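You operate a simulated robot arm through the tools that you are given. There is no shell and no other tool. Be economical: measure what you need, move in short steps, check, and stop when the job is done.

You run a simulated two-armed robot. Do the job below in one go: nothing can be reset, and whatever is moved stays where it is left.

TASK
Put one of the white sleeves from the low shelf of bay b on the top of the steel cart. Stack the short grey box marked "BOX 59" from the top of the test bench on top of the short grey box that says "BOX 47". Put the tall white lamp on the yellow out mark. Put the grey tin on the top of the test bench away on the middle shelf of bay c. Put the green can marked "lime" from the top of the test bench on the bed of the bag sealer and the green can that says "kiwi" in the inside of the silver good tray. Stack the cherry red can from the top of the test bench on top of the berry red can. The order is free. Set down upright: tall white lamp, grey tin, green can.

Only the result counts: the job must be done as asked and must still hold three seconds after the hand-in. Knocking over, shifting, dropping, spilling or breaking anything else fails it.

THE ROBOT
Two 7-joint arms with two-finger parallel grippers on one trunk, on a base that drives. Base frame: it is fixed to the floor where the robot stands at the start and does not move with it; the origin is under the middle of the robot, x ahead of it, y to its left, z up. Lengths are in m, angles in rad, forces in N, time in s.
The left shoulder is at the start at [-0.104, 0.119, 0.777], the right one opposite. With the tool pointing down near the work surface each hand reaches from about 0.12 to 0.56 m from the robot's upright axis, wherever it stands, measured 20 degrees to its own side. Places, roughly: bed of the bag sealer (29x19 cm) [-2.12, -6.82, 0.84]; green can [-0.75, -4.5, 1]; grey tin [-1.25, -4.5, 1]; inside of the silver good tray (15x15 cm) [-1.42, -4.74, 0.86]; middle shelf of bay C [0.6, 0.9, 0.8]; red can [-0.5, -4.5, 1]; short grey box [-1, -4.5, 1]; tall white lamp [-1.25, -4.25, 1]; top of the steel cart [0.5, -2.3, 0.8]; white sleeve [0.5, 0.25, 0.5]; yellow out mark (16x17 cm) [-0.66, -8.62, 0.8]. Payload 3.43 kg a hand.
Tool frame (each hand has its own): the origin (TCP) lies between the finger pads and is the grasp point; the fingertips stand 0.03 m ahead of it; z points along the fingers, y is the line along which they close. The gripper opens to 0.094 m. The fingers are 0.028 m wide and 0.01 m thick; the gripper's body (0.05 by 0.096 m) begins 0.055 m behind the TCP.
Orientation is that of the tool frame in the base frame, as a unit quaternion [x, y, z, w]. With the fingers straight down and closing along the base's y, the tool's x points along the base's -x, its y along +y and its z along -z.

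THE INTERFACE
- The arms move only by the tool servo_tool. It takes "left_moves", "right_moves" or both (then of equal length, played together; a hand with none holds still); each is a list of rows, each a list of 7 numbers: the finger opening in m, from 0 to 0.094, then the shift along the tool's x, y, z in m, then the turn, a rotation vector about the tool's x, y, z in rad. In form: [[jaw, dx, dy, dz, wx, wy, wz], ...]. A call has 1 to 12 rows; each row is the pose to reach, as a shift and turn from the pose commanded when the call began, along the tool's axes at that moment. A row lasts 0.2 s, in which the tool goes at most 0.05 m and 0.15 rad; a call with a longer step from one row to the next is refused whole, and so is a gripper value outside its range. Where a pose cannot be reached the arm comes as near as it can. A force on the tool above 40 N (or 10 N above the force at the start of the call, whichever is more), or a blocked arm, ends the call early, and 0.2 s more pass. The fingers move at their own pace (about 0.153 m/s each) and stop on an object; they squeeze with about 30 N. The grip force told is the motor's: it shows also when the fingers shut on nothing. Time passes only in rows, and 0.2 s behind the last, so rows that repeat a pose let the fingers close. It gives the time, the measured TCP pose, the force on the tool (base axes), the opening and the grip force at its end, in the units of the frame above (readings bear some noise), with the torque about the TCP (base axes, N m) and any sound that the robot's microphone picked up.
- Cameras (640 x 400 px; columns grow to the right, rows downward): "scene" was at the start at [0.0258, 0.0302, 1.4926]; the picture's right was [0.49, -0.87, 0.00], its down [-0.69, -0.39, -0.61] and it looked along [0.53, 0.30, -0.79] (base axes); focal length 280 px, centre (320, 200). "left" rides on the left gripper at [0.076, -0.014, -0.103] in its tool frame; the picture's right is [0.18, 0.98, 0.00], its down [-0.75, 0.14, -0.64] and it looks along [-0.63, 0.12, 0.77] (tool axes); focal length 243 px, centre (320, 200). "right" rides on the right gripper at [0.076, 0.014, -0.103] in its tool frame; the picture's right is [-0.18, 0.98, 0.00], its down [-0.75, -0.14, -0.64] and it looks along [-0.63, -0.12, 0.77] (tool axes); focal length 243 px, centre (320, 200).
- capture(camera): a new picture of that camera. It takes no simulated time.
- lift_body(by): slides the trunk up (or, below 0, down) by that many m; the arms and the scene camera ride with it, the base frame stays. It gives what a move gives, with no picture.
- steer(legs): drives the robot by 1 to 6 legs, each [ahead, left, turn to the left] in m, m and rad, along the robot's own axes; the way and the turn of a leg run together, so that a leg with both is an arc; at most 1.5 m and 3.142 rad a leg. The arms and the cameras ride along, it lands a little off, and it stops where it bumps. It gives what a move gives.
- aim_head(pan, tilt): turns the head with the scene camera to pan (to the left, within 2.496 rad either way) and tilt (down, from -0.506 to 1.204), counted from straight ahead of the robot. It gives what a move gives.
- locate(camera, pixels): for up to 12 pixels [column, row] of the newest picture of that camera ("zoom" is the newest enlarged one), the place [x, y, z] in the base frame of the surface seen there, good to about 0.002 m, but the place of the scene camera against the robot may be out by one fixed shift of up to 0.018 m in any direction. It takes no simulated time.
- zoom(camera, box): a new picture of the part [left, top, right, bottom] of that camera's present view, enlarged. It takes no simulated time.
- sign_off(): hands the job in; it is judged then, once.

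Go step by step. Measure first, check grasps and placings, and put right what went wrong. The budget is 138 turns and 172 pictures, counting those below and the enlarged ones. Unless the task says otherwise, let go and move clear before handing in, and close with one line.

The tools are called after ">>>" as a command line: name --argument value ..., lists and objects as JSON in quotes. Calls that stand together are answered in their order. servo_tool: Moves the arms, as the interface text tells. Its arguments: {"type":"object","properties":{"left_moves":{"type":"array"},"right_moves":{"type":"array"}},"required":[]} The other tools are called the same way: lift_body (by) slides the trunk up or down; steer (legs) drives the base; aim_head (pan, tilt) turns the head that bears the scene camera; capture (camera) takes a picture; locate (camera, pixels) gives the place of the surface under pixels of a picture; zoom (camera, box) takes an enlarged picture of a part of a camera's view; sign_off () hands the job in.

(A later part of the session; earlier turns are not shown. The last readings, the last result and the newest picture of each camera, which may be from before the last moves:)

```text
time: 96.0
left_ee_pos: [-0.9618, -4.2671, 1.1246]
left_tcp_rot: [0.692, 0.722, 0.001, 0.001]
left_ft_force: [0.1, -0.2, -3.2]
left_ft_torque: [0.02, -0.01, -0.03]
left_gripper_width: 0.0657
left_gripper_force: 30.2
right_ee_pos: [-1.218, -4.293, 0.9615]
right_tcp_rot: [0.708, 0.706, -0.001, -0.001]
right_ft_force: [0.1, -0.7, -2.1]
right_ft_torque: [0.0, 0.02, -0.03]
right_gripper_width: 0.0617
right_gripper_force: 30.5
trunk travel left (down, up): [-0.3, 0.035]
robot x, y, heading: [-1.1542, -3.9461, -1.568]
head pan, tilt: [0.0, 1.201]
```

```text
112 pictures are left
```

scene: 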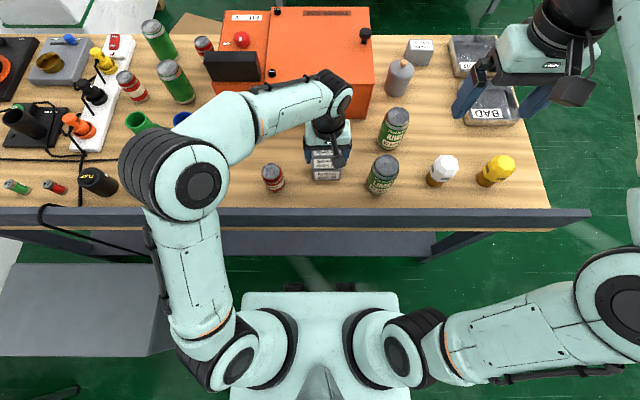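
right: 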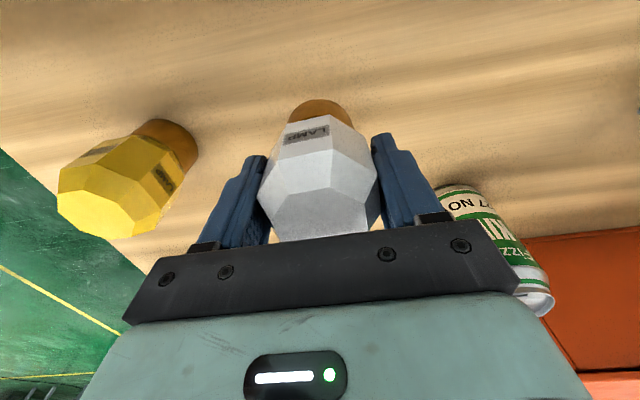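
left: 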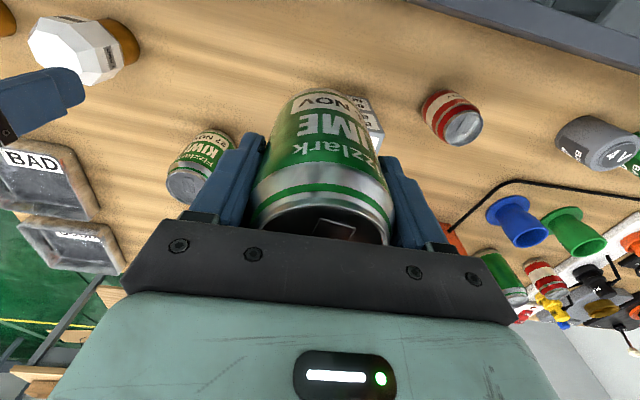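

Lamp held upright (0.062). Lift it, back away from the bench, and look at the route past the bench's right end.

>>> servo_tool --right_moves '[[0.0, 0, 0, -0.045, 0, 0, 0], [0.0, 0, 0, -0.09, 0, 0, 0], [0.0, 0, 0, -0.135, 0, 0, 0], [0.0, 0, 0, -0.16, 0, 0, 0]]'

>>> steer --legs '[[-0.45, 0, 0]]'

>>> aim_head --pan -0.5 --tilt 0.3

>>> capture --camera "scene"

```text
time: 97.0
left_ee_pos: [-0.9618, -4.269, 1.1251]
left_tcp_rot: [0.692, 0.722, 0.001, 0.001]
left_ft_force: [0.2, -0.3, -3.8]
left_ft_torque: [0.02, 0.04, 0.02]
left_gripper_width: 0.0662
left_gripper_force: 29.9
right_ee_pos: [-1.2207, -4.2924, 1.1232]
right_tcp_rot: [0.707, 0.707, -0.002, 0.0]
right_ft_force: [-0.9, 0.4, -1.7]
right_ft_torque: [0.0, -0.01, 0.0]
right_gripper_width: 0.0616
right_gripper_force: 30.0
trunk travel left (down, up): [-0.3, 0.035]
robot x, y, heading: [-1.1565, -3.9456, -1.567]
head pan, tilt: [0.0, 1.201]
```

```text
time: 99.6
left_ee_pos: [-0.9622, -3.8279, 1.1263]
left_tcp_rot: [0.691, 0.723, 0.001, 0.001]
left_ft_force: [-0.5, -0.1, -3.2]
left_ft_torque: [-0.02, 0.0, -0.03]
left_gripper_width: 0.0658
left_gripper_force: 30.0
right_ee_pos: [-1.2191, -3.8517, 1.1217]
right_tcp_rot: [0.707, 0.707, -0.002, 0.0]
right_ft_force: [-0.1, 0.5, -1.5]
right_ft_torque: [0.04, 0.04, 0.01]
right_gripper_width: 0.0615
right_gripper_force: 30.2
trunk travel left (down, up): [-0.3, 0.035]
robot x, y, heading: [-1.1572, -3.5035, -1.561]
head pan, tilt: [0.0, 1.201]
```

```text
time: 100.8
left_ee_pos: [-0.9625, -3.8289, 1.1247]
left_tcp_rot: [0.691, 0.723, 0.001, 0.0]
left_ft_force: [-0.9, 0.7, -3.3]
left_ft_torque: [-0.02, -0.01, 0.01]
left_gripper_width: 0.0662
left_gripper_force: 30.3
right_ee_pos: [-1.2198, -3.8525, 1.1228]
right_tcp_rot: [0.706, 0.708, -0.001, 0.0]
right_ft_force: [-0.3, 0.9, -1.6]
right_ft_torque: [0.03, -0.01, 0.0]
right_gripper_width: 0.0613
right_gripper_force: 29.9
trunk travel left (down, up): [-0.3, 0.035]
robot x, y, heading: [-1.1576, -3.508, -1.565]
head pan, tilt: [-0.499, 0.3]
```

```text
111 pictures are left
```

scene: 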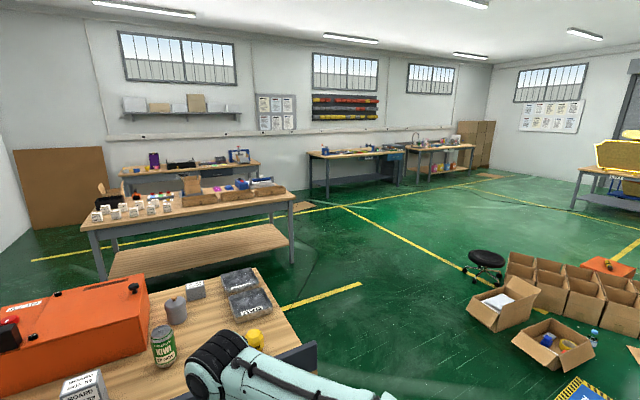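

>>> locate --camera "scene" --pixels '[[293, 262], [288, 197], [245, 185], [190, 185], [238, 157], [125, 175], [470, 320], [480, 275], [345, 285], [320, 215], [100, 282], [375, 155]]'

>>> zoom --camera "scene" --box '[80, 130, 320, 270]'

```text
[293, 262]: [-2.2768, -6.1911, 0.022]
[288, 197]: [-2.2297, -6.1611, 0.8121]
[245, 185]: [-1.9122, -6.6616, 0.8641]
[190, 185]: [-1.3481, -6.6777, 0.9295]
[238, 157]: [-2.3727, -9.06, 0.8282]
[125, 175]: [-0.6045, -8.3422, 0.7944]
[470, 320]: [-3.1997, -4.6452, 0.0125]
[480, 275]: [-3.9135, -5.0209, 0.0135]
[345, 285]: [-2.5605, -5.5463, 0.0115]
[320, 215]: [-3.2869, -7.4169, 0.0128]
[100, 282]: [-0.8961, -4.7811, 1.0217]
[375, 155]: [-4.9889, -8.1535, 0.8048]
```

```text
2.67 times, centred on (200, 200) of scene
```

zoom: 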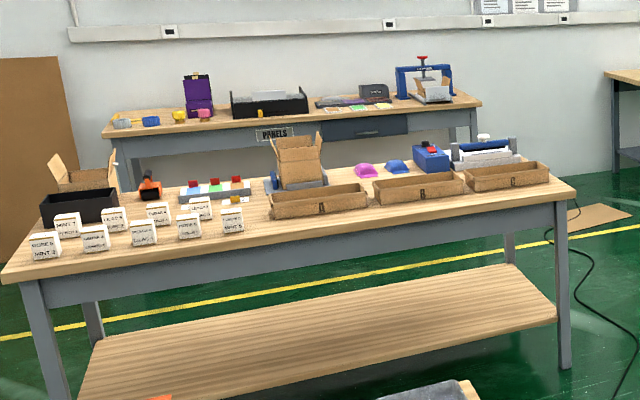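

The sealer sits at the right end of the middle table (x≈-2.1, y≈-6.8); I'll approach from the table's end. Drive right, then south along the aisle, and turn to face +x.

>>> steer --legs '[[0, -1.2, 0], [1.5, 0, 0], [0.6, -0.45, 0], [1.2, 0, 0], [0, 0, 1.57]]'

>>> aim_head --pan 0.0 --tilt 0.7

>>> capture --camera "scene"

```text
time: 132.2
left_ee_pos: [-2.441, -6.6044, 1.1265]
left_tcp_rot: [-0.05, 0.999, 0.001, 0.0]
left_ft_force: [0.1, 0.3, -3.3]
left_ft_torque: [-0.02, 0.04, 0.03]
left_gripper_width: 0.066
left_gripper_force: 30.1
right_ee_pos: [-2.4026, -6.8606, 1.1234]
right_tcp_rot: [-0.027, 1.0, -0.001, 0.001]
right_ft_force: [-0.3, -0.5, -1.2]
right_ft_torque: [0.03, 0.01, -0.03]
right_gripper_width: 0.0617
right_gripper_force: 29.5
trunk travel left (down, up): [-0.3, 0.035]
robot x, y, heading: [-2.7523, -6.8112, 0.056]
head pan, tilt: [-0.499, 0.3]
```

```text
time: 133.2
left_ee_pos: [-2.4415, -6.6044, 1.1259]
left_tcp_rot: [-0.048, 0.999, 0.0, 0.0]
left_ft_force: [-0.3, 0.1, -2.6]
left_ft_torque: [-0.01, -0.02, 0.02]
left_gripper_width: 0.0661
left_gripper_force: 30.2
right_ee_pos: [-2.4015, -6.8623, 1.1218]
right_tcp_rot: [-0.027, 1.0, -0.002, 0.0]
right_ft_force: [0.0, -0.5, -1.5]
right_ft_torque: [0.0, 0.0, 0.02]
right_gripper_width: 0.0615
right_gripper_force: 30.1
trunk travel left (down, up): [-0.3, 0.035]
robot x, y, heading: [-2.7489, -6.8159, 0.057]
head pan, tilt: [0.0, 0.7]
```

```text
109 pictures are left
```

scene: 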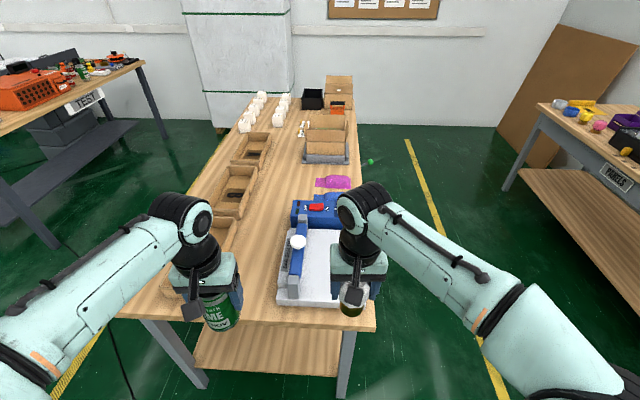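

The sealer is right ahead: white bed with a blue bar on its left. Zoom and measure.

>>> zoom --camera "scene" --box '[250, 170, 410, 330]'

>>> capture --camera "left"

>>> capture --camera "right"

>>> locate --camera "scene" --pixels '[[280, 303], [330, 305], [312, 290], [312, 260], [325, 235], [300, 260], [290, 290], [350, 320], [305, 230], [320, 280]]'

```text
2.50 times, centred on (330, 250) of scene
```

zoom: 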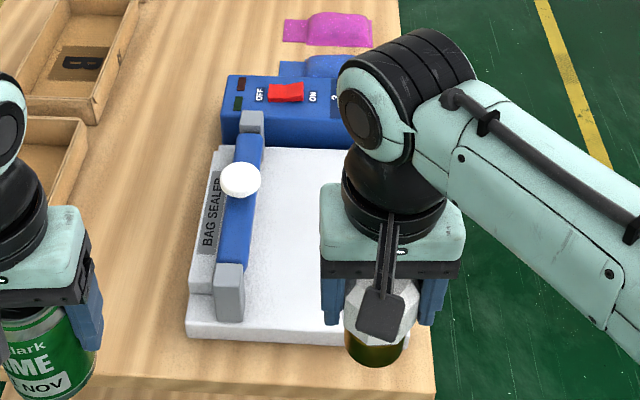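

```text
107 pictures are left
```

left: 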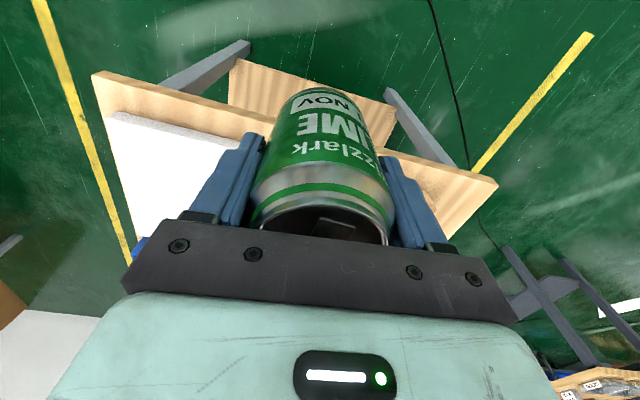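

```text
106 pictures are left
```

right: 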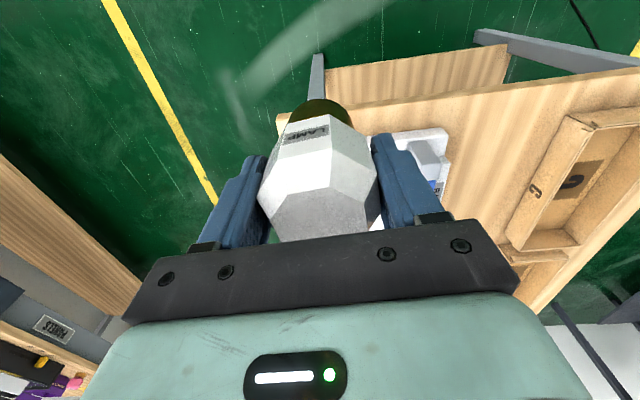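

```text
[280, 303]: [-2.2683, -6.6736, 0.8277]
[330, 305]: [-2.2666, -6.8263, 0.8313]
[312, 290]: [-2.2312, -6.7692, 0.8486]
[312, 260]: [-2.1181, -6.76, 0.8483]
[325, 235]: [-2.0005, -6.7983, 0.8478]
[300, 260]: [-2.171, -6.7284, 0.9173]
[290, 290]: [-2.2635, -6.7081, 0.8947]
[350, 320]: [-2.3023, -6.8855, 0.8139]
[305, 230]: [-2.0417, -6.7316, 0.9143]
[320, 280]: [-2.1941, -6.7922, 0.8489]
```

The bed is at z≈0.836, right of the blue bar; I'll set lime near (-2.15,-6.84). Shift right 0.1, square up, go 0.2 closer, moving the lamp hand out to the right.

>>> servo_tool --right_moves '[[0.0, 0.02, -0.04, 0, 0, 0, 0], [0.0, 0.04, -0.08, 0, 0, 0, 0], [0.0, 0.06, -0.12, 0, 0, 0, 0], [0.0, 0.08, -0.15, 0, 0, 0, 0]]'

>>> steer --legs '[[0, -0.1, -0.057], [0.2, 0, 0]]'

>>> capture --camera "left"

>>> capture --camera "scene"

```text
time: 134.2
left_ee_pos: [-2.4415, -6.6045, 1.1259]
left_tcp_rot: [-0.048, 0.999, 0.0, 0.0]
left_ft_force: [0.3, -0.6, -3.3]
left_ft_torque: [0.01, -0.01, 0.0]
left_gripper_width: 0.0662
left_gripper_force: 29.5
right_ee_pos: [-2.4722, -7.0148, 1.1238]
right_tcp_rot: [-0.029, 1.0, -0.001, 0.001]
right_ft_force: [-0.4, 1.0, -2.2]
right_ft_torque: [0.01, -0.01, -0.03]
right_gripper_width: 0.0617
right_gripper_force: 30.1
trunk travel left (down, up): [-0.3, 0.035]
robot x, y, heading: [-2.7516, -6.8175, 0.055]
head pan, tilt: [0.0, 0.7]
```

```text
time: 136.8
left_ee_pos: [-2.2552, -6.7224, 1.1245]
left_tcp_rot: [-0.018, 1.0, 0.002, -0.002]
left_ft_force: [1.5, -0.5, -4.2]
left_ft_torque: [0.0, 0.02, 0.03]
left_gripper_width: 0.0663
left_gripper_force: 29.7
right_ee_pos: [-2.3103, -7.129, 1.1213]
right_tcp_rot: [0.004, 1.0, -0.001, -0.001]
right_ft_force: [0.6, 0.5, -1.9]
right_ft_torque: [0.03, 0.03, 0.0]
right_gripper_width: 0.0617
right_gripper_force: 30.0
trunk travel left (down, up): [-0.3, 0.035]
robot x, y, heading: [-2.5828, -6.9143, -0.008]
head pan, tilt: [0.0, 0.7]
stopped in leg 2: the robot was blocked; the commanded pose is now the measured one
```

```text
105 pictures are left
```

left: 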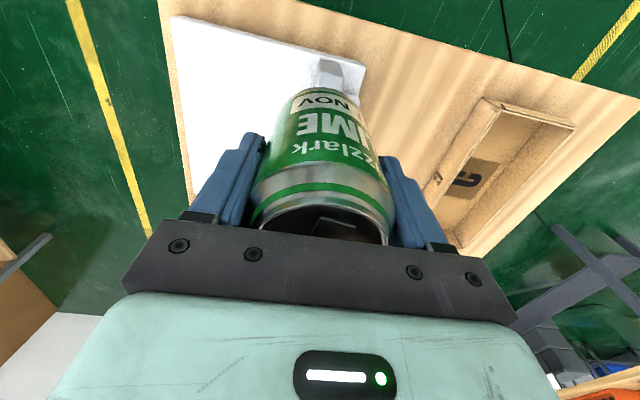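

```text
104 pictures are left
```

scene: 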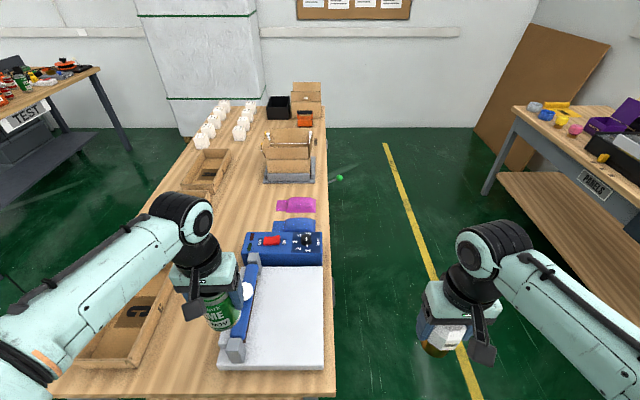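

Base touched the table end (half-depth ≈0.26, noted). The bed is now fully visible at (245–322, 265–368); measure it.

>>> locate --camera "scene" --pixels '[[320, 360], [320, 270], [285, 320], [255, 345], [262, 275], [285, 350], [226, 366], [330, 340]]'

>>> locate --camera "left" --pixels '[[200, 80], [180, 20], [290, 65], [190, 150], [240, 100], [355, 70], [330, 75]]'

```text
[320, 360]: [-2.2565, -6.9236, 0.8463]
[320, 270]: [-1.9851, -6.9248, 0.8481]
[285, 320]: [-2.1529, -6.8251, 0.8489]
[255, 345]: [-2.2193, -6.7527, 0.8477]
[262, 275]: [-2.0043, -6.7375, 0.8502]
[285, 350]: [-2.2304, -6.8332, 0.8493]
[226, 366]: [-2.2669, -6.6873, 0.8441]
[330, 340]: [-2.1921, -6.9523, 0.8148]
```

```text
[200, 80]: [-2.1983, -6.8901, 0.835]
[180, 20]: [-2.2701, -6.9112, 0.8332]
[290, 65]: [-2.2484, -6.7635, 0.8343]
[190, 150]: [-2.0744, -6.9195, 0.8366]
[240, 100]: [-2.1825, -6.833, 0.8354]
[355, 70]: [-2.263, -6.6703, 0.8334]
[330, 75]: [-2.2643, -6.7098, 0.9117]
```

Bed: z 0.8355, free area x -2.27..-1.99, y -6.93..-6.77. Carry lime to (-2.15,-6.845) and lower it.

>>> servo_tool --left_moves '[[0.0, -0.025, -0.032, 0, 0, 0, 0], [0.0, -0.05, -0.064, 0, 0, 0, 0], [0.0, -0.075, -0.096, 0, 0, 0, 0], [0.0, -0.1008, -0.127, 0, 0, 0, 0], [0.0, -0.1008, -0.127, 0.045, 0, 0, 0], [0.0, -0.1008, -0.127, 0.09, 0, 0, 0], [0.0, -0.1008, -0.127, 0.135, 0, 0, 0], [0.0, -0.1008, -0.127, 0.18, 0, 0, 0], [0.0, -0.1008, -0.127, 0.203, 0, 0, 0], [0.0, -0.1008, -0.127, 0.21, 0, 0, 0]]'

>>> capture --camera "left"

```text
time: 139.0
left_ee_pos: [-2.1521, -6.8454, 0.9151]
left_tcp_rot: [-0.018, 1.0, 0.001, 0.0]
left_ft_force: [-0.3, -0.7, -3.2]
left_ft_torque: [0.01, 0.0, 0.01]
left_gripper_width: 0.0659
left_gripper_force: 30.4
right_ee_pos: [-2.3131, -7.1303, 1.1229]
right_tcp_rot: [0.003, 1.0, -0.001, 0.0]
right_ft_force: [-0.1, -1.2, -2.8]
right_ft_torque: [0.03, -0.03, 0.01]
right_gripper_width: 0.0615
right_gripper_force: 30.0
trunk travel left (down, up): [-0.3, 0.035]
robot x, y, heading: [-2.5792, -6.9206, -0.005]
head pan, tilt: [0.0, 0.7]
```

```text
103 pictures are left
```

left: 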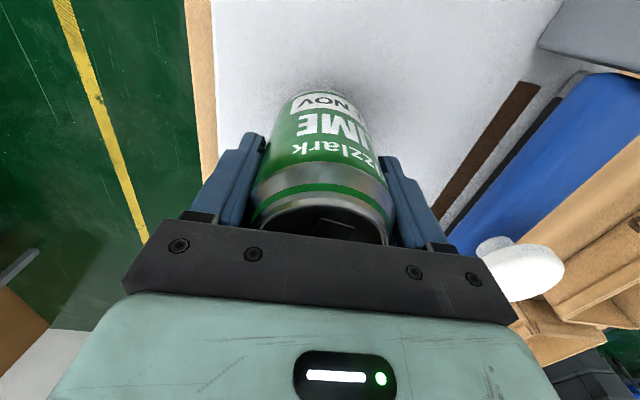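

Just above the bed. Lower a few mm more, release, and rise.

>>> servo_tool --left_moves '[[0.0, 0, 0, 0.002, 0, 0, 0], [0.0, 0, 0, 0.0035, 0, 0, 0], [0.0, 0, 0, 0.0035, 0, 0, 0], [0.09, 0, 0, 0.002, 0, 0, 0], [0.09, 0, 0, 0.002, 0, 0, 0], [0.09, 0, 0, -0.04, 0, 0, 0], [0.09, 0, 0, -0.085, 0, 0, 0], [0.09, 0, 0, -0.13, 0, 0, 0], [0.09, 0.03, 0, -0.17, 0, 0, 0], [0.09, 0.07, 0, -0.2, 0, 0, 0]]'

>>> capture --camera "left"

```text
time: 141.2
left_ee_pos: [-2.2254, -6.8508, 1.1132]
left_tcp_rot: [-0.018, 1.0, 0.001, 0.0]
left_ft_force: [-0.4, -0.1, 0.8]
left_ft_torque: [-0.02, 0.0, 0.0]
left_gripper_width: 0.0901
left_gripper_force: 0.0
right_ee_pos: [-2.3159, -7.1297, 1.1231]
right_tcp_rot: [0.003, 1.0, -0.001, 0.0]
right_ft_force: [-0.1, 0.0, -1.1]
right_ft_torque: [0.02, 0.02, -0.01]
right_gripper_width: 0.0616
right_gripper_force: 29.9
trunk travel left (down, up): [-0.3, 0.035]
robot x, y, heading: [-2.5795, -6.9151, -0.006]
head pan, tilt: [0.0, 0.7]
```

```text
102 pictures are left
```

left: 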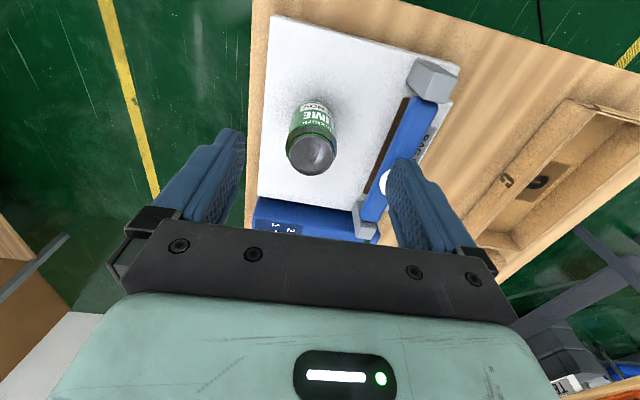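

Lime stands on the bed. I check the small green thing on the floor at (340,177) and the back table before driving.

>>> locate --camera "scene" --pixels '[[340, 177], [515, 110], [484, 192], [575, 105], [320, 200], [520, 100], [410, 240], [630, 170]]'

>>> steer --legs '[[-0.3, 0, 0], [0, 0, -1.565], [0.4, 0, 0]]'

>>> aim_head --pan 0.7 --tilt 0.5

>>> capture --camera "scene"

```text
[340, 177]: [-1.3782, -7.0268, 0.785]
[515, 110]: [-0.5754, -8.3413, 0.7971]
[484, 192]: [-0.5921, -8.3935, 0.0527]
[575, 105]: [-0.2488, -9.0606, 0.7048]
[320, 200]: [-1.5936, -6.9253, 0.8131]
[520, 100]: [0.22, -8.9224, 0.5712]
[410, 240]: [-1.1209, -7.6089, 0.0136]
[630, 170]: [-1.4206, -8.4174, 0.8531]
```

```text
time: 149.2
left_ee_pos: [-2.829, -7.6655, 1.114]
left_tcp_rot: [0.696, 0.718, 0.001, 0.0]
left_ft_force: [-0.3, -0.1, 0.1]
left_ft_torque: [0.03, 0.02, 0.04]
left_gripper_width: 0.0899
left_gripper_force: 0.0
right_ee_pos: [-3.1078, -7.5731, 1.1232]
right_tcp_rot: [0.711, 0.703, -0.001, 0.0]
right_ft_force: [0.3, 0.8, -1.6]
right_ft_torque: [0.0, 0.0, -0.02]
right_gripper_width: 0.0617
right_gripper_force: 30.2
trunk travel left (down, up): [-0.3, 0.035]
robot x, y, heading: [-2.8886, -7.3089, -1.577]
head pan, tilt: [0.0, 0.7]
```

```text
time: 150.2
left_ee_pos: [-2.8287, -7.6652, 1.1124]
left_tcp_rot: [0.696, 0.718, 0.001, 0.001]
left_ft_force: [-0.6, -0.5, -0.1]
left_ft_torque: [-0.02, -0.01, -0.01]
left_gripper_width: 0.0899
left_gripper_force: 0.1
right_ee_pos: [-3.1082, -7.5731, 1.1235]
right_tcp_rot: [0.711, 0.703, -0.001, 0.0]
right_ft_force: [-0.3, 0.9, -2.3]
right_ft_torque: [-0.01, 0.0, -0.02]
right_gripper_width: 0.0616
right_gripper_force: 30.2
trunk travel left (down, up): [-0.3, 0.035]
robot x, y, heading: [-2.8917, -7.3063, -1.576]
head pan, tilt: [0.7, 0.499]
```

```text
101 pictures are left
```

scene: 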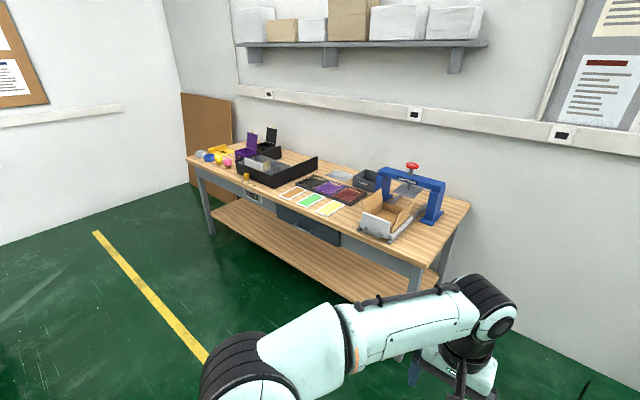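

The lane between tables is clear (the green spot is a button on the table side). Drive to the back table in front of the out mark.

>>> steer --legs '[[0.42, 0, 0], [0, 1.5, 0], [0, 0.8, 0]]'

>>> aim_head --pan 0.0 --tilt 0.8

>>> capture --camera "scene"

```text
time: 172.6
left_ee_pos: [-0.5373, -8.0965, 1.1125]
left_tcp_rot: [0.696, 0.718, 0.001, 0.0]
left_ft_force: [-0.4, -0.4, 0.3]
left_ft_torque: [-0.01, -0.03, -0.01]
left_gripper_width: 0.0901
left_gripper_force: 0.1
right_ee_pos: [-0.8147, -8.0054, 1.123]
right_tcp_rot: [0.711, 0.703, -0.001, 0.0]
right_ft_force: [0.0, -0.6, -1.4]
right_ft_torque: [0.02, 0.0, 0.02]
right_gripper_width: 0.0613
right_gripper_force: 30.4
trunk travel left (down, up): [-0.3, 0.035]
robot x, y, heading: [-0.6002, -7.7412, -1.573]
head pan, tilt: [0.7, 0.499]
```

```text
time: 173.7
left_ee_pos: [-0.5375, -8.0961, 1.1135]
left_tcp_rot: [0.696, 0.718, 0.0, 0.0]
left_ft_force: [0.2, -0.3, -0.6]
left_ft_torque: [0.02, -0.02, 0.02]
left_gripper_width: 0.0898
left_gripper_force: 0.0
right_ee_pos: [-0.8153, -8.004, 1.1233]
right_tcp_rot: [0.711, 0.703, 0.0, -0.001]
right_ft_force: [-0.7, 0.6, -1.3]
right_ft_torque: [-0.01, 0.0, -0.01]
right_gripper_width: 0.0614
right_gripper_force: 29.9
trunk travel left (down, up): [-0.3, 0.035]
robot x, y, heading: [-0.6001, -7.7409, -1.577]
head pan, tilt: [0.0, 0.799]
```

```text
100 pictures are left
```

scene: 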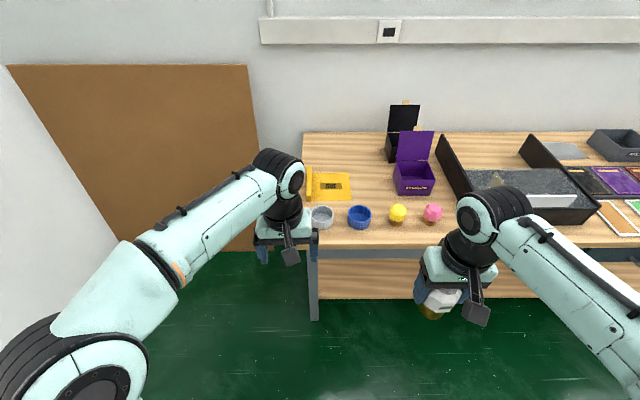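

>>> zoom --camera "scene" --box '[290, 130, 450, 240]'

>>> locate --camera "zoom" --pixels '[[92, 175], [240, 175], [245, 275], [85, 275], [165, 225], [70, 180], [130, 320], [280, 340], [160, 370], [420, 220], [435, 300], [320, 250]]'

```text
3.64 times, centred on (370, 185) of scene
```

zoom: 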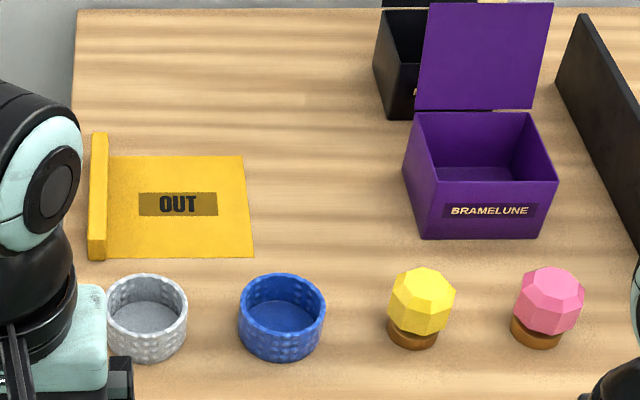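

```text
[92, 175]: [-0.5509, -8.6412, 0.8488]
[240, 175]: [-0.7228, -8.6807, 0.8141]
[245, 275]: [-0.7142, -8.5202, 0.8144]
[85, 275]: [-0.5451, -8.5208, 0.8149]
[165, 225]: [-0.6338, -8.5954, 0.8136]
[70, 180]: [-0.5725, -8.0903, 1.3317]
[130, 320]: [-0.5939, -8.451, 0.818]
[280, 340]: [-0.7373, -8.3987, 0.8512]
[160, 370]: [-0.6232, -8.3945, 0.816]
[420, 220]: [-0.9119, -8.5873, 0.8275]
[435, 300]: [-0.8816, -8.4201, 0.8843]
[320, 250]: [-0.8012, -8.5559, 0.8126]
```

The OUT mark spans true x≈-0.58..-0.73, y≈-8.53..-8.69 at z 0.801. I raise the trunk for reach and come to y≈-8.04, with the mark in front of the right shoulder.

>>> lift_body --by 0.03

>>> steer --legs '[[0, 0.07, 0], [0.295, 0, 0.004]]'

>>> capture --camera "left"

>>> capture --camera "right"

```text
time: 174.4
left_ee_pos: [-0.537, -8.0956, 1.1436]
left_tcp_rot: [0.695, 0.719, 0.0, 0.001]
left_ft_force: [-0.3, -0.4, -1.0]
left_ft_torque: [0.01, -0.07, -0.02]
left_gripper_width: 0.0898
left_gripper_force: 0.1
right_ee_pos: [-0.816, -8.0048, 1.1526]
right_tcp_rot: [0.711, 0.703, -0.001, 0.001]
right_ft_force: [-0.6, -0.2, -0.9]
right_ft_torque: [-0.01, -0.02, -0.01]
right_gripper_width: 0.0614
right_gripper_force: 29.9
trunk travel left (down, up): [-0.33, 0.005]
robot x, y, heading: [-0.5969, -7.7419, -1.579]
head pan, tilt: [0.0, 0.799]
```

```text
time: 177.3
left_ee_pos: [-0.469, -8.3896, 1.1441]
left_tcp_rot: [0.695, 0.719, 0.0, 0.001]
left_ft_force: [0.5, -0.5, -0.1]
left_ft_torque: [-0.01, 0.0, -0.03]
left_gripper_width: 0.0899
left_gripper_force: 0.2
right_ee_pos: [-0.7478, -8.2988, 1.1529]
right_tcp_rot: [0.71, 0.705, -0.001, 0.0]
right_ft_force: [1.0, 0.7, -1.4]
right_ft_torque: [0.01, 0.0, 0.0]
right_gripper_width: 0.0614
right_gripper_force: 29.9
trunk travel left (down, up): [-0.33, 0.005]
robot x, y, heading: [-0.5334, -8.0346, -1.579]
head pan, tilt: [0.0, 0.799]
```

```text
98 pictures are left
```

left: 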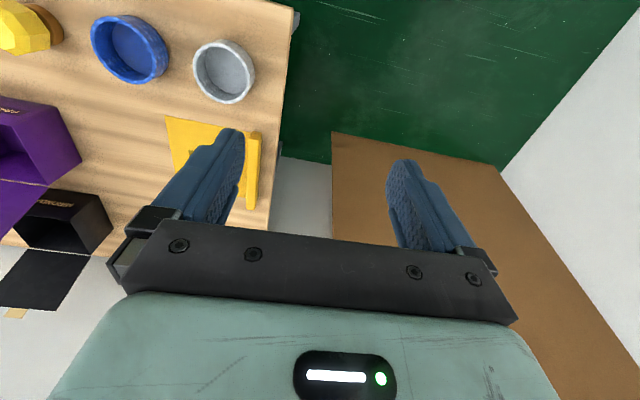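

```text
97 pictures are left
```

right: 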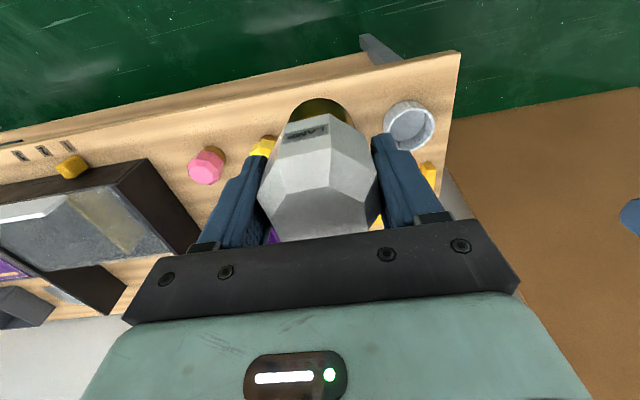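

>>> locate --camera "left" --pixels '[[168, 120], [243, 136], [185, 165], [215, 125], [252, 150], [220, 75], [130, 50], [255, 205], [180, 140]]'

>>> servo_tool --left_moves '[[0.09, 0.04, 0.03, 0, 0, 0, 0], [0.09, 0.08, 0.06, 0, 0, 0, 0], [0.09, 0.1, 0.1, 0, 0, 0, 0], [0.09, 0.1, 0.14, 0, 0, 0, 0]]'

```text
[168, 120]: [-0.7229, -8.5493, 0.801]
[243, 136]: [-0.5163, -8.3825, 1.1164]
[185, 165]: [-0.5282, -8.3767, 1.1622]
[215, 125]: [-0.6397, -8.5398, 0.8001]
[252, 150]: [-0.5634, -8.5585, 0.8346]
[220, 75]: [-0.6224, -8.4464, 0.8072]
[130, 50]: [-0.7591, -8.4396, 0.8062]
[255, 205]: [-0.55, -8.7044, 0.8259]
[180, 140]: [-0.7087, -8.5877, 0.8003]
```

```text
time: 178.3
left_ee_pos: [-0.3313, -8.2837, 1.1414]
left_tcp_rot: [0.695, 0.719, 0.001, 0.001]
left_ft_force: [-0.3, 0.0, -0.4]
left_ft_torque: [-0.02, 0.01, -0.01]
left_gripper_width: 0.0899
left_gripper_force: 0.0
right_ee_pos: [-0.7468, -8.2989, 1.1527]
right_tcp_rot: [0.71, 0.704, -0.002, 0.0]
right_ft_force: [0.2, 0.8, -2.4]
right_ft_torque: [0.03, -0.03, -0.01]
right_gripper_width: 0.0614
right_gripper_force: 30.0
trunk travel left (down, up): [-0.33, 0.005]
robot x, y, heading: [-0.5312, -8.0342, -1.576]
head pan, tilt: [0.0, 0.799]
```

Mark centre ≈(-0.656,-8.615), z 0.8005. Carry the lamp over it at height.

>>> servo_tool --right_moves '[[0.0, -0.044, 0.013, 0, 0, 0, 0], [0.0, -0.088, 0.026, 0, 0, 0, 0], [0.0, -0.132, 0.039, 0, 0, 0, 0], [0.0, -0.176, 0.052, 0.02, 0, 0, 0], [0.0, -0.22, 0.065, 0.06, 0, 0, 0], [0.0, -0.264, 0.078, 0.09, 0, 0, 0], [0.0, -0.3053, 0.0912, 0.12, 0, 0, 0], [0.0, -0.3053, 0.0912, 0.16, 0, 0, 0], [0.0, -0.3053, 0.0912, 0.2, 0, 0, 0], [0.0, -0.3053, 0.0912, 0.22, 0, 0, 0]]'

>>> capture --camera "right"

>>> capture --camera "scene"

```text
refused: row 5 steps farther than a row can; nothing moved
```

```text
96 pictures are left
```

right: 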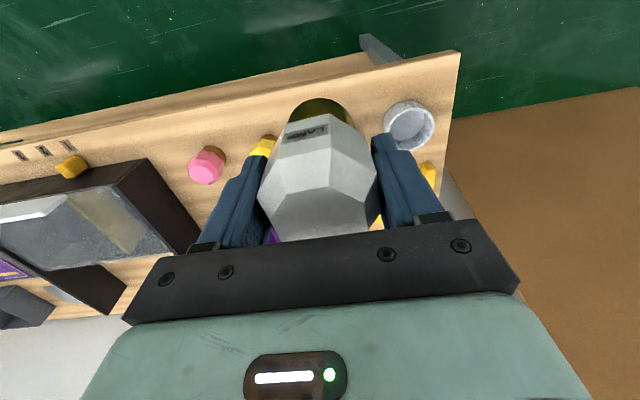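

```text
95 pictures are left
```

scene: 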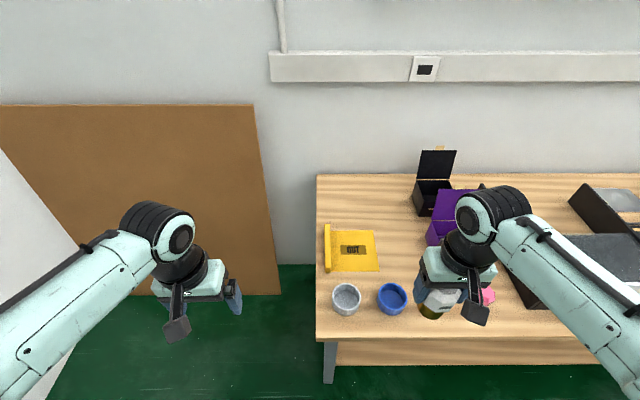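

Refused for one long step; I resend with smaller steps.

>>> servo_tool --right_moves '[[0.0, -0.044, 0.013, 0, 0, 0, 0], [0.0, -0.088, 0.026, 0, 0, 0, 0], [0.0, -0.132, 0.039, 0, 0, 0, 0], [0.0, -0.176, 0.052, 0.01, 0, 0, 0], [0.0, -0.22, 0.065, 0.02, 0, 0, 0], [0.0, -0.264, 0.078, 0.03, 0, 0, 0], [0.0, -0.3053, 0.0912, 0.04, 0, 0, 0], [0.0, -0.3053, 0.0912, 0.085, 0, 0, 0], [0.0, -0.3053, 0.0912, 0.13, 0, 0, 0], [0.0, -0.3053, 0.0912, 0.175, 0, 0, 0], [0.0, -0.3053, 0.0912, 0.22, 0, 0, 0], [0.0, -0.3053, 0.0912, 0.22, 0, 0, 0]]'

>>> capture --camera "right"

>>> capture --camera "scene"

```text
time: 180.9
left_ee_pos: [-0.3322, -8.2844, 1.1414]
left_tcp_rot: [0.695, 0.719, 0.001, 0.001]
left_ft_force: [0.3, 0.7, 0.0]
left_ft_torque: [-0.02, 0.03, -0.03]
left_gripper_width: 0.0898
left_gripper_force: 0.1
right_ee_pos: [-0.6588, -8.6022, 0.9326]
right_tcp_rot: [0.711, 0.704, 0.0, 0.0]
right_ft_force: [-1.0, -0.7, -1.5]
right_ft_torque: [0.01, 0.03, -0.05]
right_gripper_width: 0.0615
right_gripper_force: 30.4
right hand out of reach, approached as far as the arm can: row 7, 8
trunk travel left (down, up): [-0.33, 0.005]
robot x, y, heading: [-0.5328, -8.0338, -1.574]
head pan, tilt: [0.0, 0.799]
```

```text
94 pictures are left
```

right: 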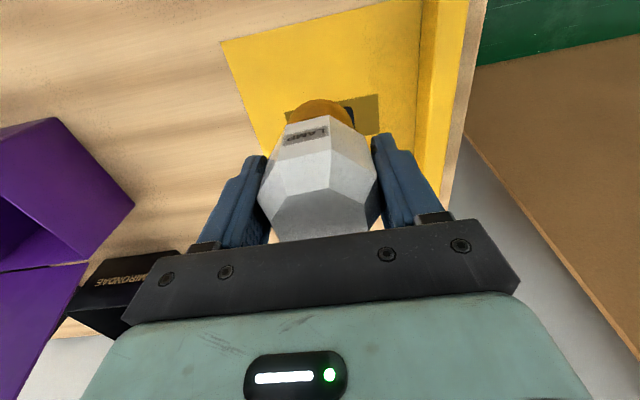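

```text
93 pictures are left
```

scene: 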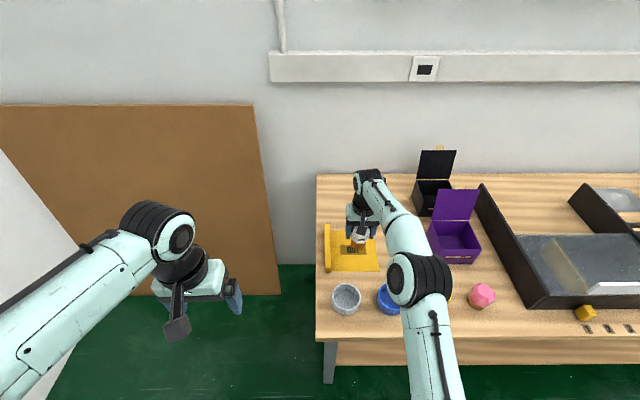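

Over the mark. Lower to contact.

>>> servo_tool --right_moves '[[0.0, 0, 0, 0.03, 0, 0, 0], [0.0, 0, 0, 0.055, 0, 0, 0], [0.0, 0, 0, 0.0615, 0, 0, 0], [0.0, 0, 0, 0.0645, 0, 0, 0], [0.0, 0, 0, 0.0645, 0, 0, 0]]'

>>> capture --camera "right"

```text
time: 182.2
left_ee_pos: [-0.3329, -8.2842, 1.1409]
left_tcp_rot: [0.696, 0.718, 0.001, 0.001]
left_ft_force: [-0.6, -0.5, -0.5]
left_ft_torque: [-0.01, 0.0, 0.02]
left_gripper_width: 0.0899
left_gripper_force: 0.1
right_ee_pos: [-0.6592, -8.6053, 0.8691]
right_tcp_rot: [0.71, 0.704, -0.001, 0.001]
right_ft_force: [0.1, 0.3, -0.2]
right_ft_torque: [0.0, -0.03, -0.02]
right_gripper_width: 0.0615
right_gripper_force: 30.7
trunk travel left (down, up): [-0.33, 0.005]
robot x, y, heading: [-0.5302, -8.0337, -1.579]
head pan, tilt: [0.0, 0.799]
```

```text
92 pictures are left
```

right: 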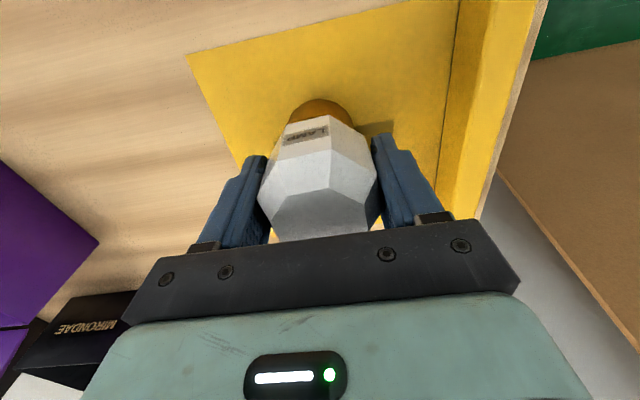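

Weight is now borne by the mark. Release and rise straight up.

>>> servo_tool --right_moves '[[0.09, 0, 0, 0.0, 0, 0, 0], [0.09, 0, 0, 0.0, 0, 0, 0], [0.09, 0, 0, -0.03, 0, 0, 0], [0.09, 0, 0, -0.07, 0, 0, 0], [0.09, 0, 0, -0.115, 0, 0, 0], [0.09, 0.02, -0.02, -0.15, 0, 0, 0], [0.09, 0.05, -0.05, -0.17, 0, 0, 0], [0.09, 0.09, -0.07, -0.18, 0, 0, 0], [0.09, 0.13, -0.09, -0.19, 0, 0, 0], [0.09, 0.17, -0.11, -0.2, 0, 0, 0]]'

>>> capture --camera "right"

>>> capture --camera "scene"

```text
time: 184.3
left_ee_pos: [-0.3335, -8.283, 1.1413]
left_tcp_rot: [0.695, 0.719, -0.001, 0.002]
left_ft_force: [0.0, 0.7, 0.0]
left_ft_torque: [-0.01, -0.02, 0.05]
left_gripper_width: 0.0901
left_gripper_force: 0.1
right_ee_pos: [-0.766, -8.4327, 1.0677]
right_tcp_rot: [0.711, 0.703, -0.002, 0.0]
right_ft_force: [0.5, -0.2, 0.3]
right_ft_torque: [0.02, 0.0, -0.02]
right_gripper_width: 0.0902
right_gripper_force: 0.1
trunk travel left (down, up): [-0.33, 0.005]
robot x, y, heading: [-0.5274, -8.0333, -1.579]
head pan, tilt: [0.0, 0.799]
```

```text
91 pictures are left
```

right: 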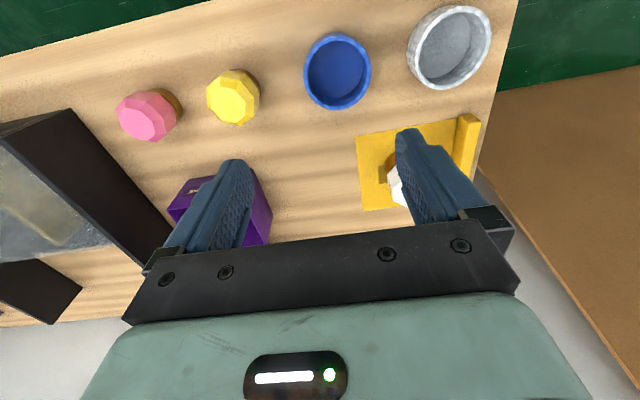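

```text
90 pictures are left
```

scene: 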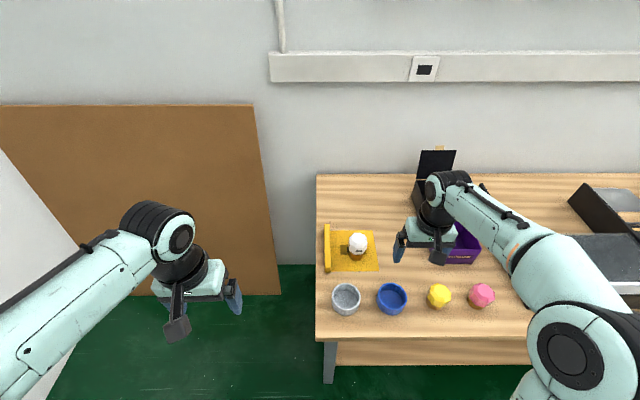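

The lamp stands on the OUT mark. Drive back around to the far side of the test bench.

>>> steer --legs '[[-0.3, 0, 0], [0, -1.5, 0], [0, -0.8, 0], [-1.5, 0, 0], [-0.7, 0, 0], [0, 0, 3.14]]'

>>> steer --legs '[[0, 1.3, 0]]'

>>> capture --camera "scene"

```text
time: 224.2
left_ee_pos: [-3.1487, -5.3969, 1.1421]
left_tcp_rot: [0.756, -0.655, 0.0, 0.001]
left_ft_force: [0.2, -0.7, 0.4]
left_ft_torque: [0.01, -0.01, -0.03]
left_gripper_width: 0.0899
left_gripper_force: 0.0
right_ee_pos: [-2.7344, -5.2008, 1.0691]
right_tcp_rot: [0.742, -0.671, 0.0, -0.002]
right_ft_force: [-0.1, -0.4, -0.7]
right_ft_torque: [0.0, 0.0, 0.02]
right_gripper_width: 0.0901
right_gripper_force: 0.0
trunk travel left (down, up): [-0.33, 0.005]
robot x, y, heading: [-2.9269, -5.631, 1.672]
head pan, tilt: [0.0, 0.799]
```

```text
time: 235.8
left_ee_pos: [-4.4453, -5.5277, 1.1413]
left_tcp_rot: [0.754, -0.657, 0.0, 0.001]
left_ft_force: [0.0, -0.5, 0.3]
left_ft_torque: [-0.01, -0.01, 0.0]
left_gripper_width: 0.09
left_gripper_force: 0.0
right_ee_pos: [-4.0305, -5.3341, 1.0684]
right_tcp_rot: [0.739, -0.674, 0.0, -0.002]
right_ft_force: [-0.1, -0.5, -0.2]
right_ft_torque: [-0.01, -0.01, 0.02]
right_gripper_width: 0.0899
right_gripper_force: 0.1
trunk travel left (down, up): [-0.33, 0.005]
robot x, y, heading: [-4.2228, -5.7569, 1.669]
head pan, tilt: [0.0, 0.799]
```

```text
89 pictures are left
```

scene: 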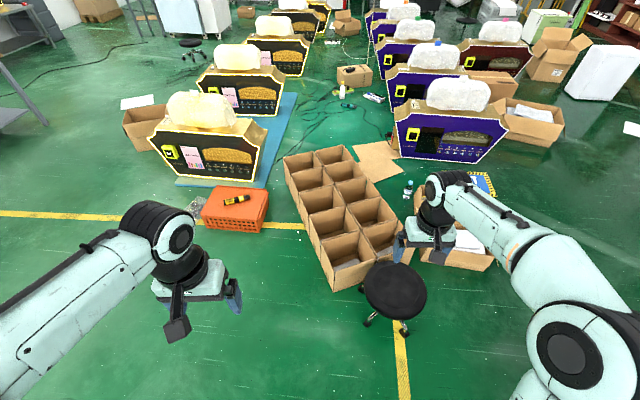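

I strafed the wrong way (left is -x here); nothing was touched. Straighten up and go back right toward the bench.

>>> steer --legs '[[0, 0, -0.1], [0, -1.3, 0], [0.3, -0.3, 0], [0, -1.3, 0]]'

>>> capture --camera "scene"

```text
time: 262.0
left_ee_pos: [-1.5438, -5.1531, 1.1416]
left_tcp_rot: [0.733, -0.68, 0.0, 0.0]
left_ft_force: [-0.2, 0.8, 0.1]
left_ft_torque: [0.0, 0.02, -0.03]
left_gripper_width: 0.0899
left_gripper_force: 0.1
right_ee_pos: [-1.1179, -4.9839, 1.0684]
right_tcp_rot: [0.72, -0.694, 0.0, -0.002]
right_ft_force: [-1.0, -0.2, -1.1]
right_ft_torque: [-0.02, 0.0, -0.03]
right_gripper_width: 0.0901
right_gripper_force: 0.1
trunk travel left (down, up): [-0.33, 0.005]
robot x, y, heading: [-1.3389, -5.3956, 1.613]
head pan, tilt: [0.0, 0.799]
```

```text
88 pictures are left
```

scene: 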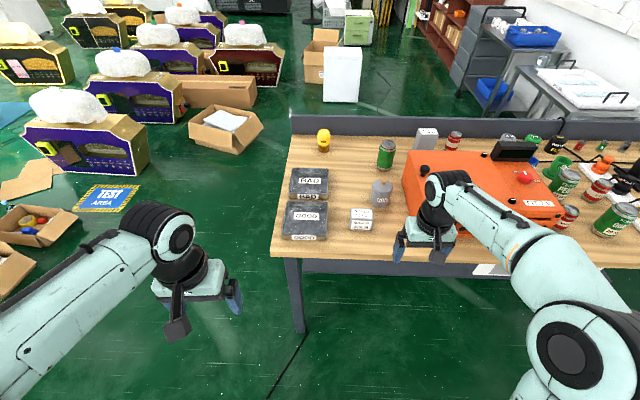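

I'm on the open side; GOOD tray is the nearer one at (304,220). Zoom on the red cans to find CHERRY and on the tin and trays.

>>> zoom --camera "scene" --box '[520, 130, 640, 250]'

>>> zoom --camera "scene" --box '[270, 110, 470, 260]'

>>> locate --camera "scene" --pixels '[[566, 208], [600, 182], [566, 228], [381, 187], [360, 212], [304, 220], [304, 235], [340, 256], [385, 150], [310, 188], [500, 268], [450, 252]]'

```text
3.33 times, centred on (580, 190) of scene
```

zoom: 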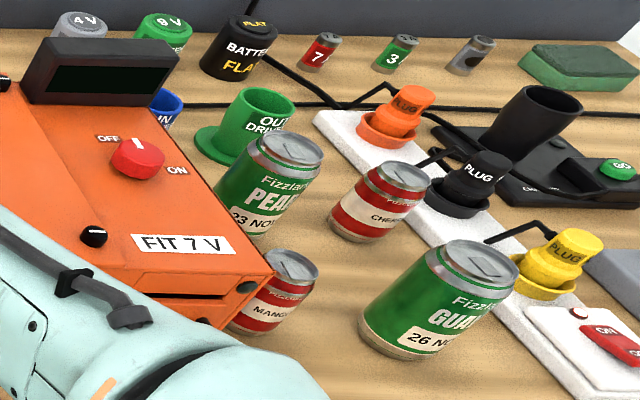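

```text
2.67 times, centred on (370, 185) of scene
```

zoom: 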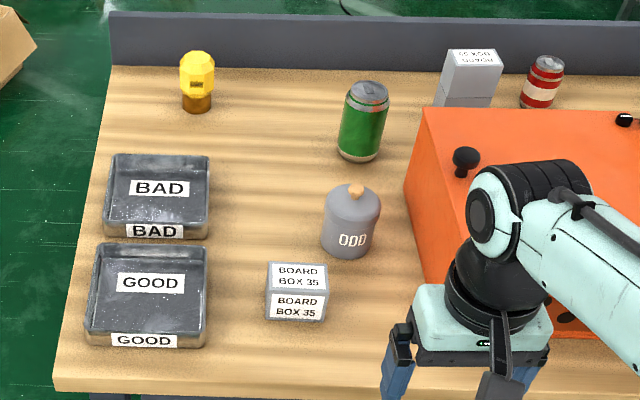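

```text
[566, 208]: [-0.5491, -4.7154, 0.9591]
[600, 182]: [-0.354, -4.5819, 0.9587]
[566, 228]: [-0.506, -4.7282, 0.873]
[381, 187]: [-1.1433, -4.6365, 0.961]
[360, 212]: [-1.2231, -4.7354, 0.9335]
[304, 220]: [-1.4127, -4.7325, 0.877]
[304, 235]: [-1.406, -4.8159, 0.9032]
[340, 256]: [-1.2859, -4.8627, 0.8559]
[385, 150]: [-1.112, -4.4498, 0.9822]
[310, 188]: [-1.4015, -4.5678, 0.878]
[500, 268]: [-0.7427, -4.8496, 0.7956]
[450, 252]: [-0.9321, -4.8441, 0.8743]
```

CHERRY is the can near (-0.36,-4.58) behind GUAVA. First the tin ("ODD") with the left hand: raise the right hand, move to x≈-1.0, y≈-5.14.

>>> servo_tool --right_moves '[[0.09, 0.03, 0, -0.03, 0, 0, 0], [0.09, 0.06, 0, -0.07, 0, 0, 0], [0.09, 0.1, 0, -0.1, 0, 0, 0]]'

>>> steer --legs '[[0, -0.33, -0.04], [0.26, 0, 0]]'

>>> capture --camera "left"

>>> capture --camera "right"

```text
time: 262.8
left_ee_pos: [-1.5435, -5.1542, 1.1427]
left_tcp_rot: [0.733, -0.68, -0.001, 0.0]
left_ft_force: [-0.1, 0.1, -0.3]
left_ft_torque: [0.03, -0.01, -0.02]
left_gripper_width: 0.09
left_gripper_force: 0.2
right_ee_pos: [-1.1145, -5.0859, 1.1696]
right_tcp_rot: [0.719, -0.695, 0.0, -0.001]
right_ft_force: [-1.0, -0.7, 0.5]
right_ft_torque: [0.02, -0.01, 0.01]
right_gripper_width: 0.0899
right_gripper_force: 0.0
trunk travel left (down, up): [-0.33, 0.005]
robot x, y, heading: [-1.3382, -5.3919, 1.609]
head pan, tilt: [0.0, 0.799]
```

```text
time: 267.7
left_ee_pos: [-1.2071, -4.882, 1.1417]
left_tcp_rot: [0.723, -0.691, -0.001, 0.0]
left_ft_force: [-0.2, 0.3, -0.5]
left_ft_torque: [0.01, 0.03, -0.01]
left_gripper_width: 0.09
left_gripper_force: 0.1
right_ee_pos: [-0.7745, -4.826, 1.1693]
right_tcp_rot: [0.708, -0.707, -0.001, -0.001]
right_ft_force: [-0.1, -1.2, 0.4]
right_ft_torque: [-0.02, -0.02, -0.01]
right_gripper_width: 0.0903
right_gripper_force: 0.1
trunk travel left (down, up): [-0.33, 0.005]
robot x, y, heading: [-1.0066, -5.1323, 1.573]
head pan, tilt: [0.0, 0.799]
```

```text
85 pictures are left
```

left: 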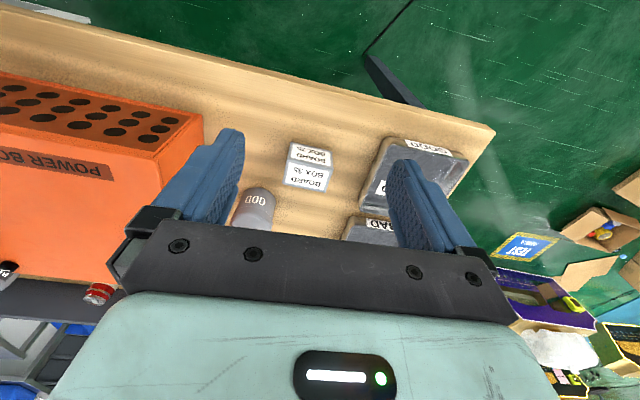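

```text
84 pictures are left
```

right: 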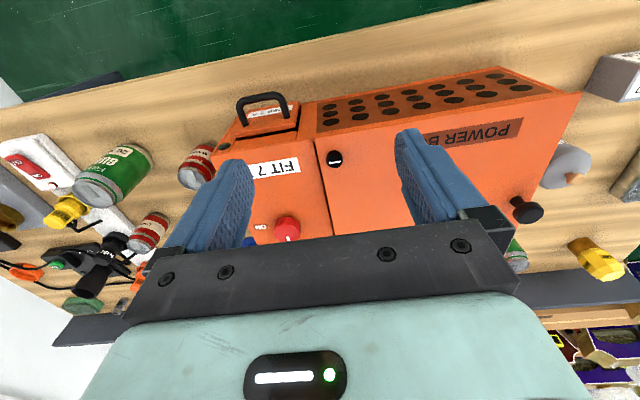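

>>> servo_tool --left_moves '[[0.09, -0.044, -0.015, 0, 0, 0, 0], [0.09, -0.088, -0.03, 0, 0, 0, 0], [0.09, -0.132, -0.045, 0, 0, 0, 0], [0.09, -0.176, -0.06, 0.01, 0, 0, 0], [0.09, -0.2188, -0.077, 0.02, 0, 0, 0], [0.09, -0.2188, -0.077, 0.02, 0, 0, 0]]'

>>> capture --camera "left"

```text
time: 269.1
left_ee_pos: [-1.1391, -4.6607, 1.121]
left_tcp_rot: [0.723, -0.691, -0.001, 0.0]
left_ft_force: [0.5, -1.1, -0.1]
left_ft_torque: [0.04, 0.02, 0.0]
left_gripper_width: 0.0897
left_gripper_force: 0.0
right_ee_pos: [-0.7754, -4.8265, 1.1687]
right_tcp_rot: [0.708, -0.706, 0.001, -0.001]
right_ft_force: [0.5, -0.4, 0.3]
right_ft_torque: [0.02, 0.02, 0.0]
right_gripper_width: 0.0903
right_gripper_force: 0.0
trunk travel left (down, up): [-0.33, 0.005]
robot x, y, heading: [-1.0049, -5.1335, 1.574]
head pan, tilt: [0.0, 0.799]
```

```text
83 pictures are left
```

left: 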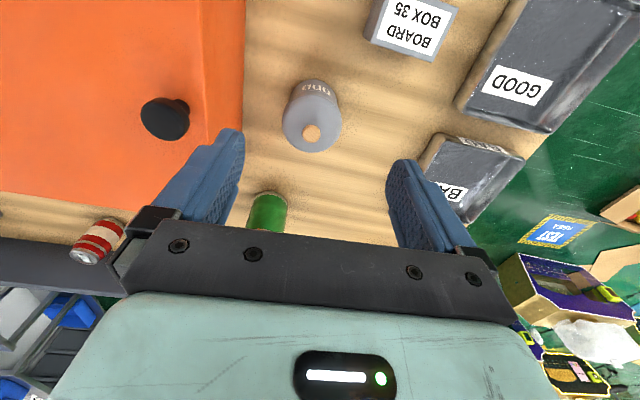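

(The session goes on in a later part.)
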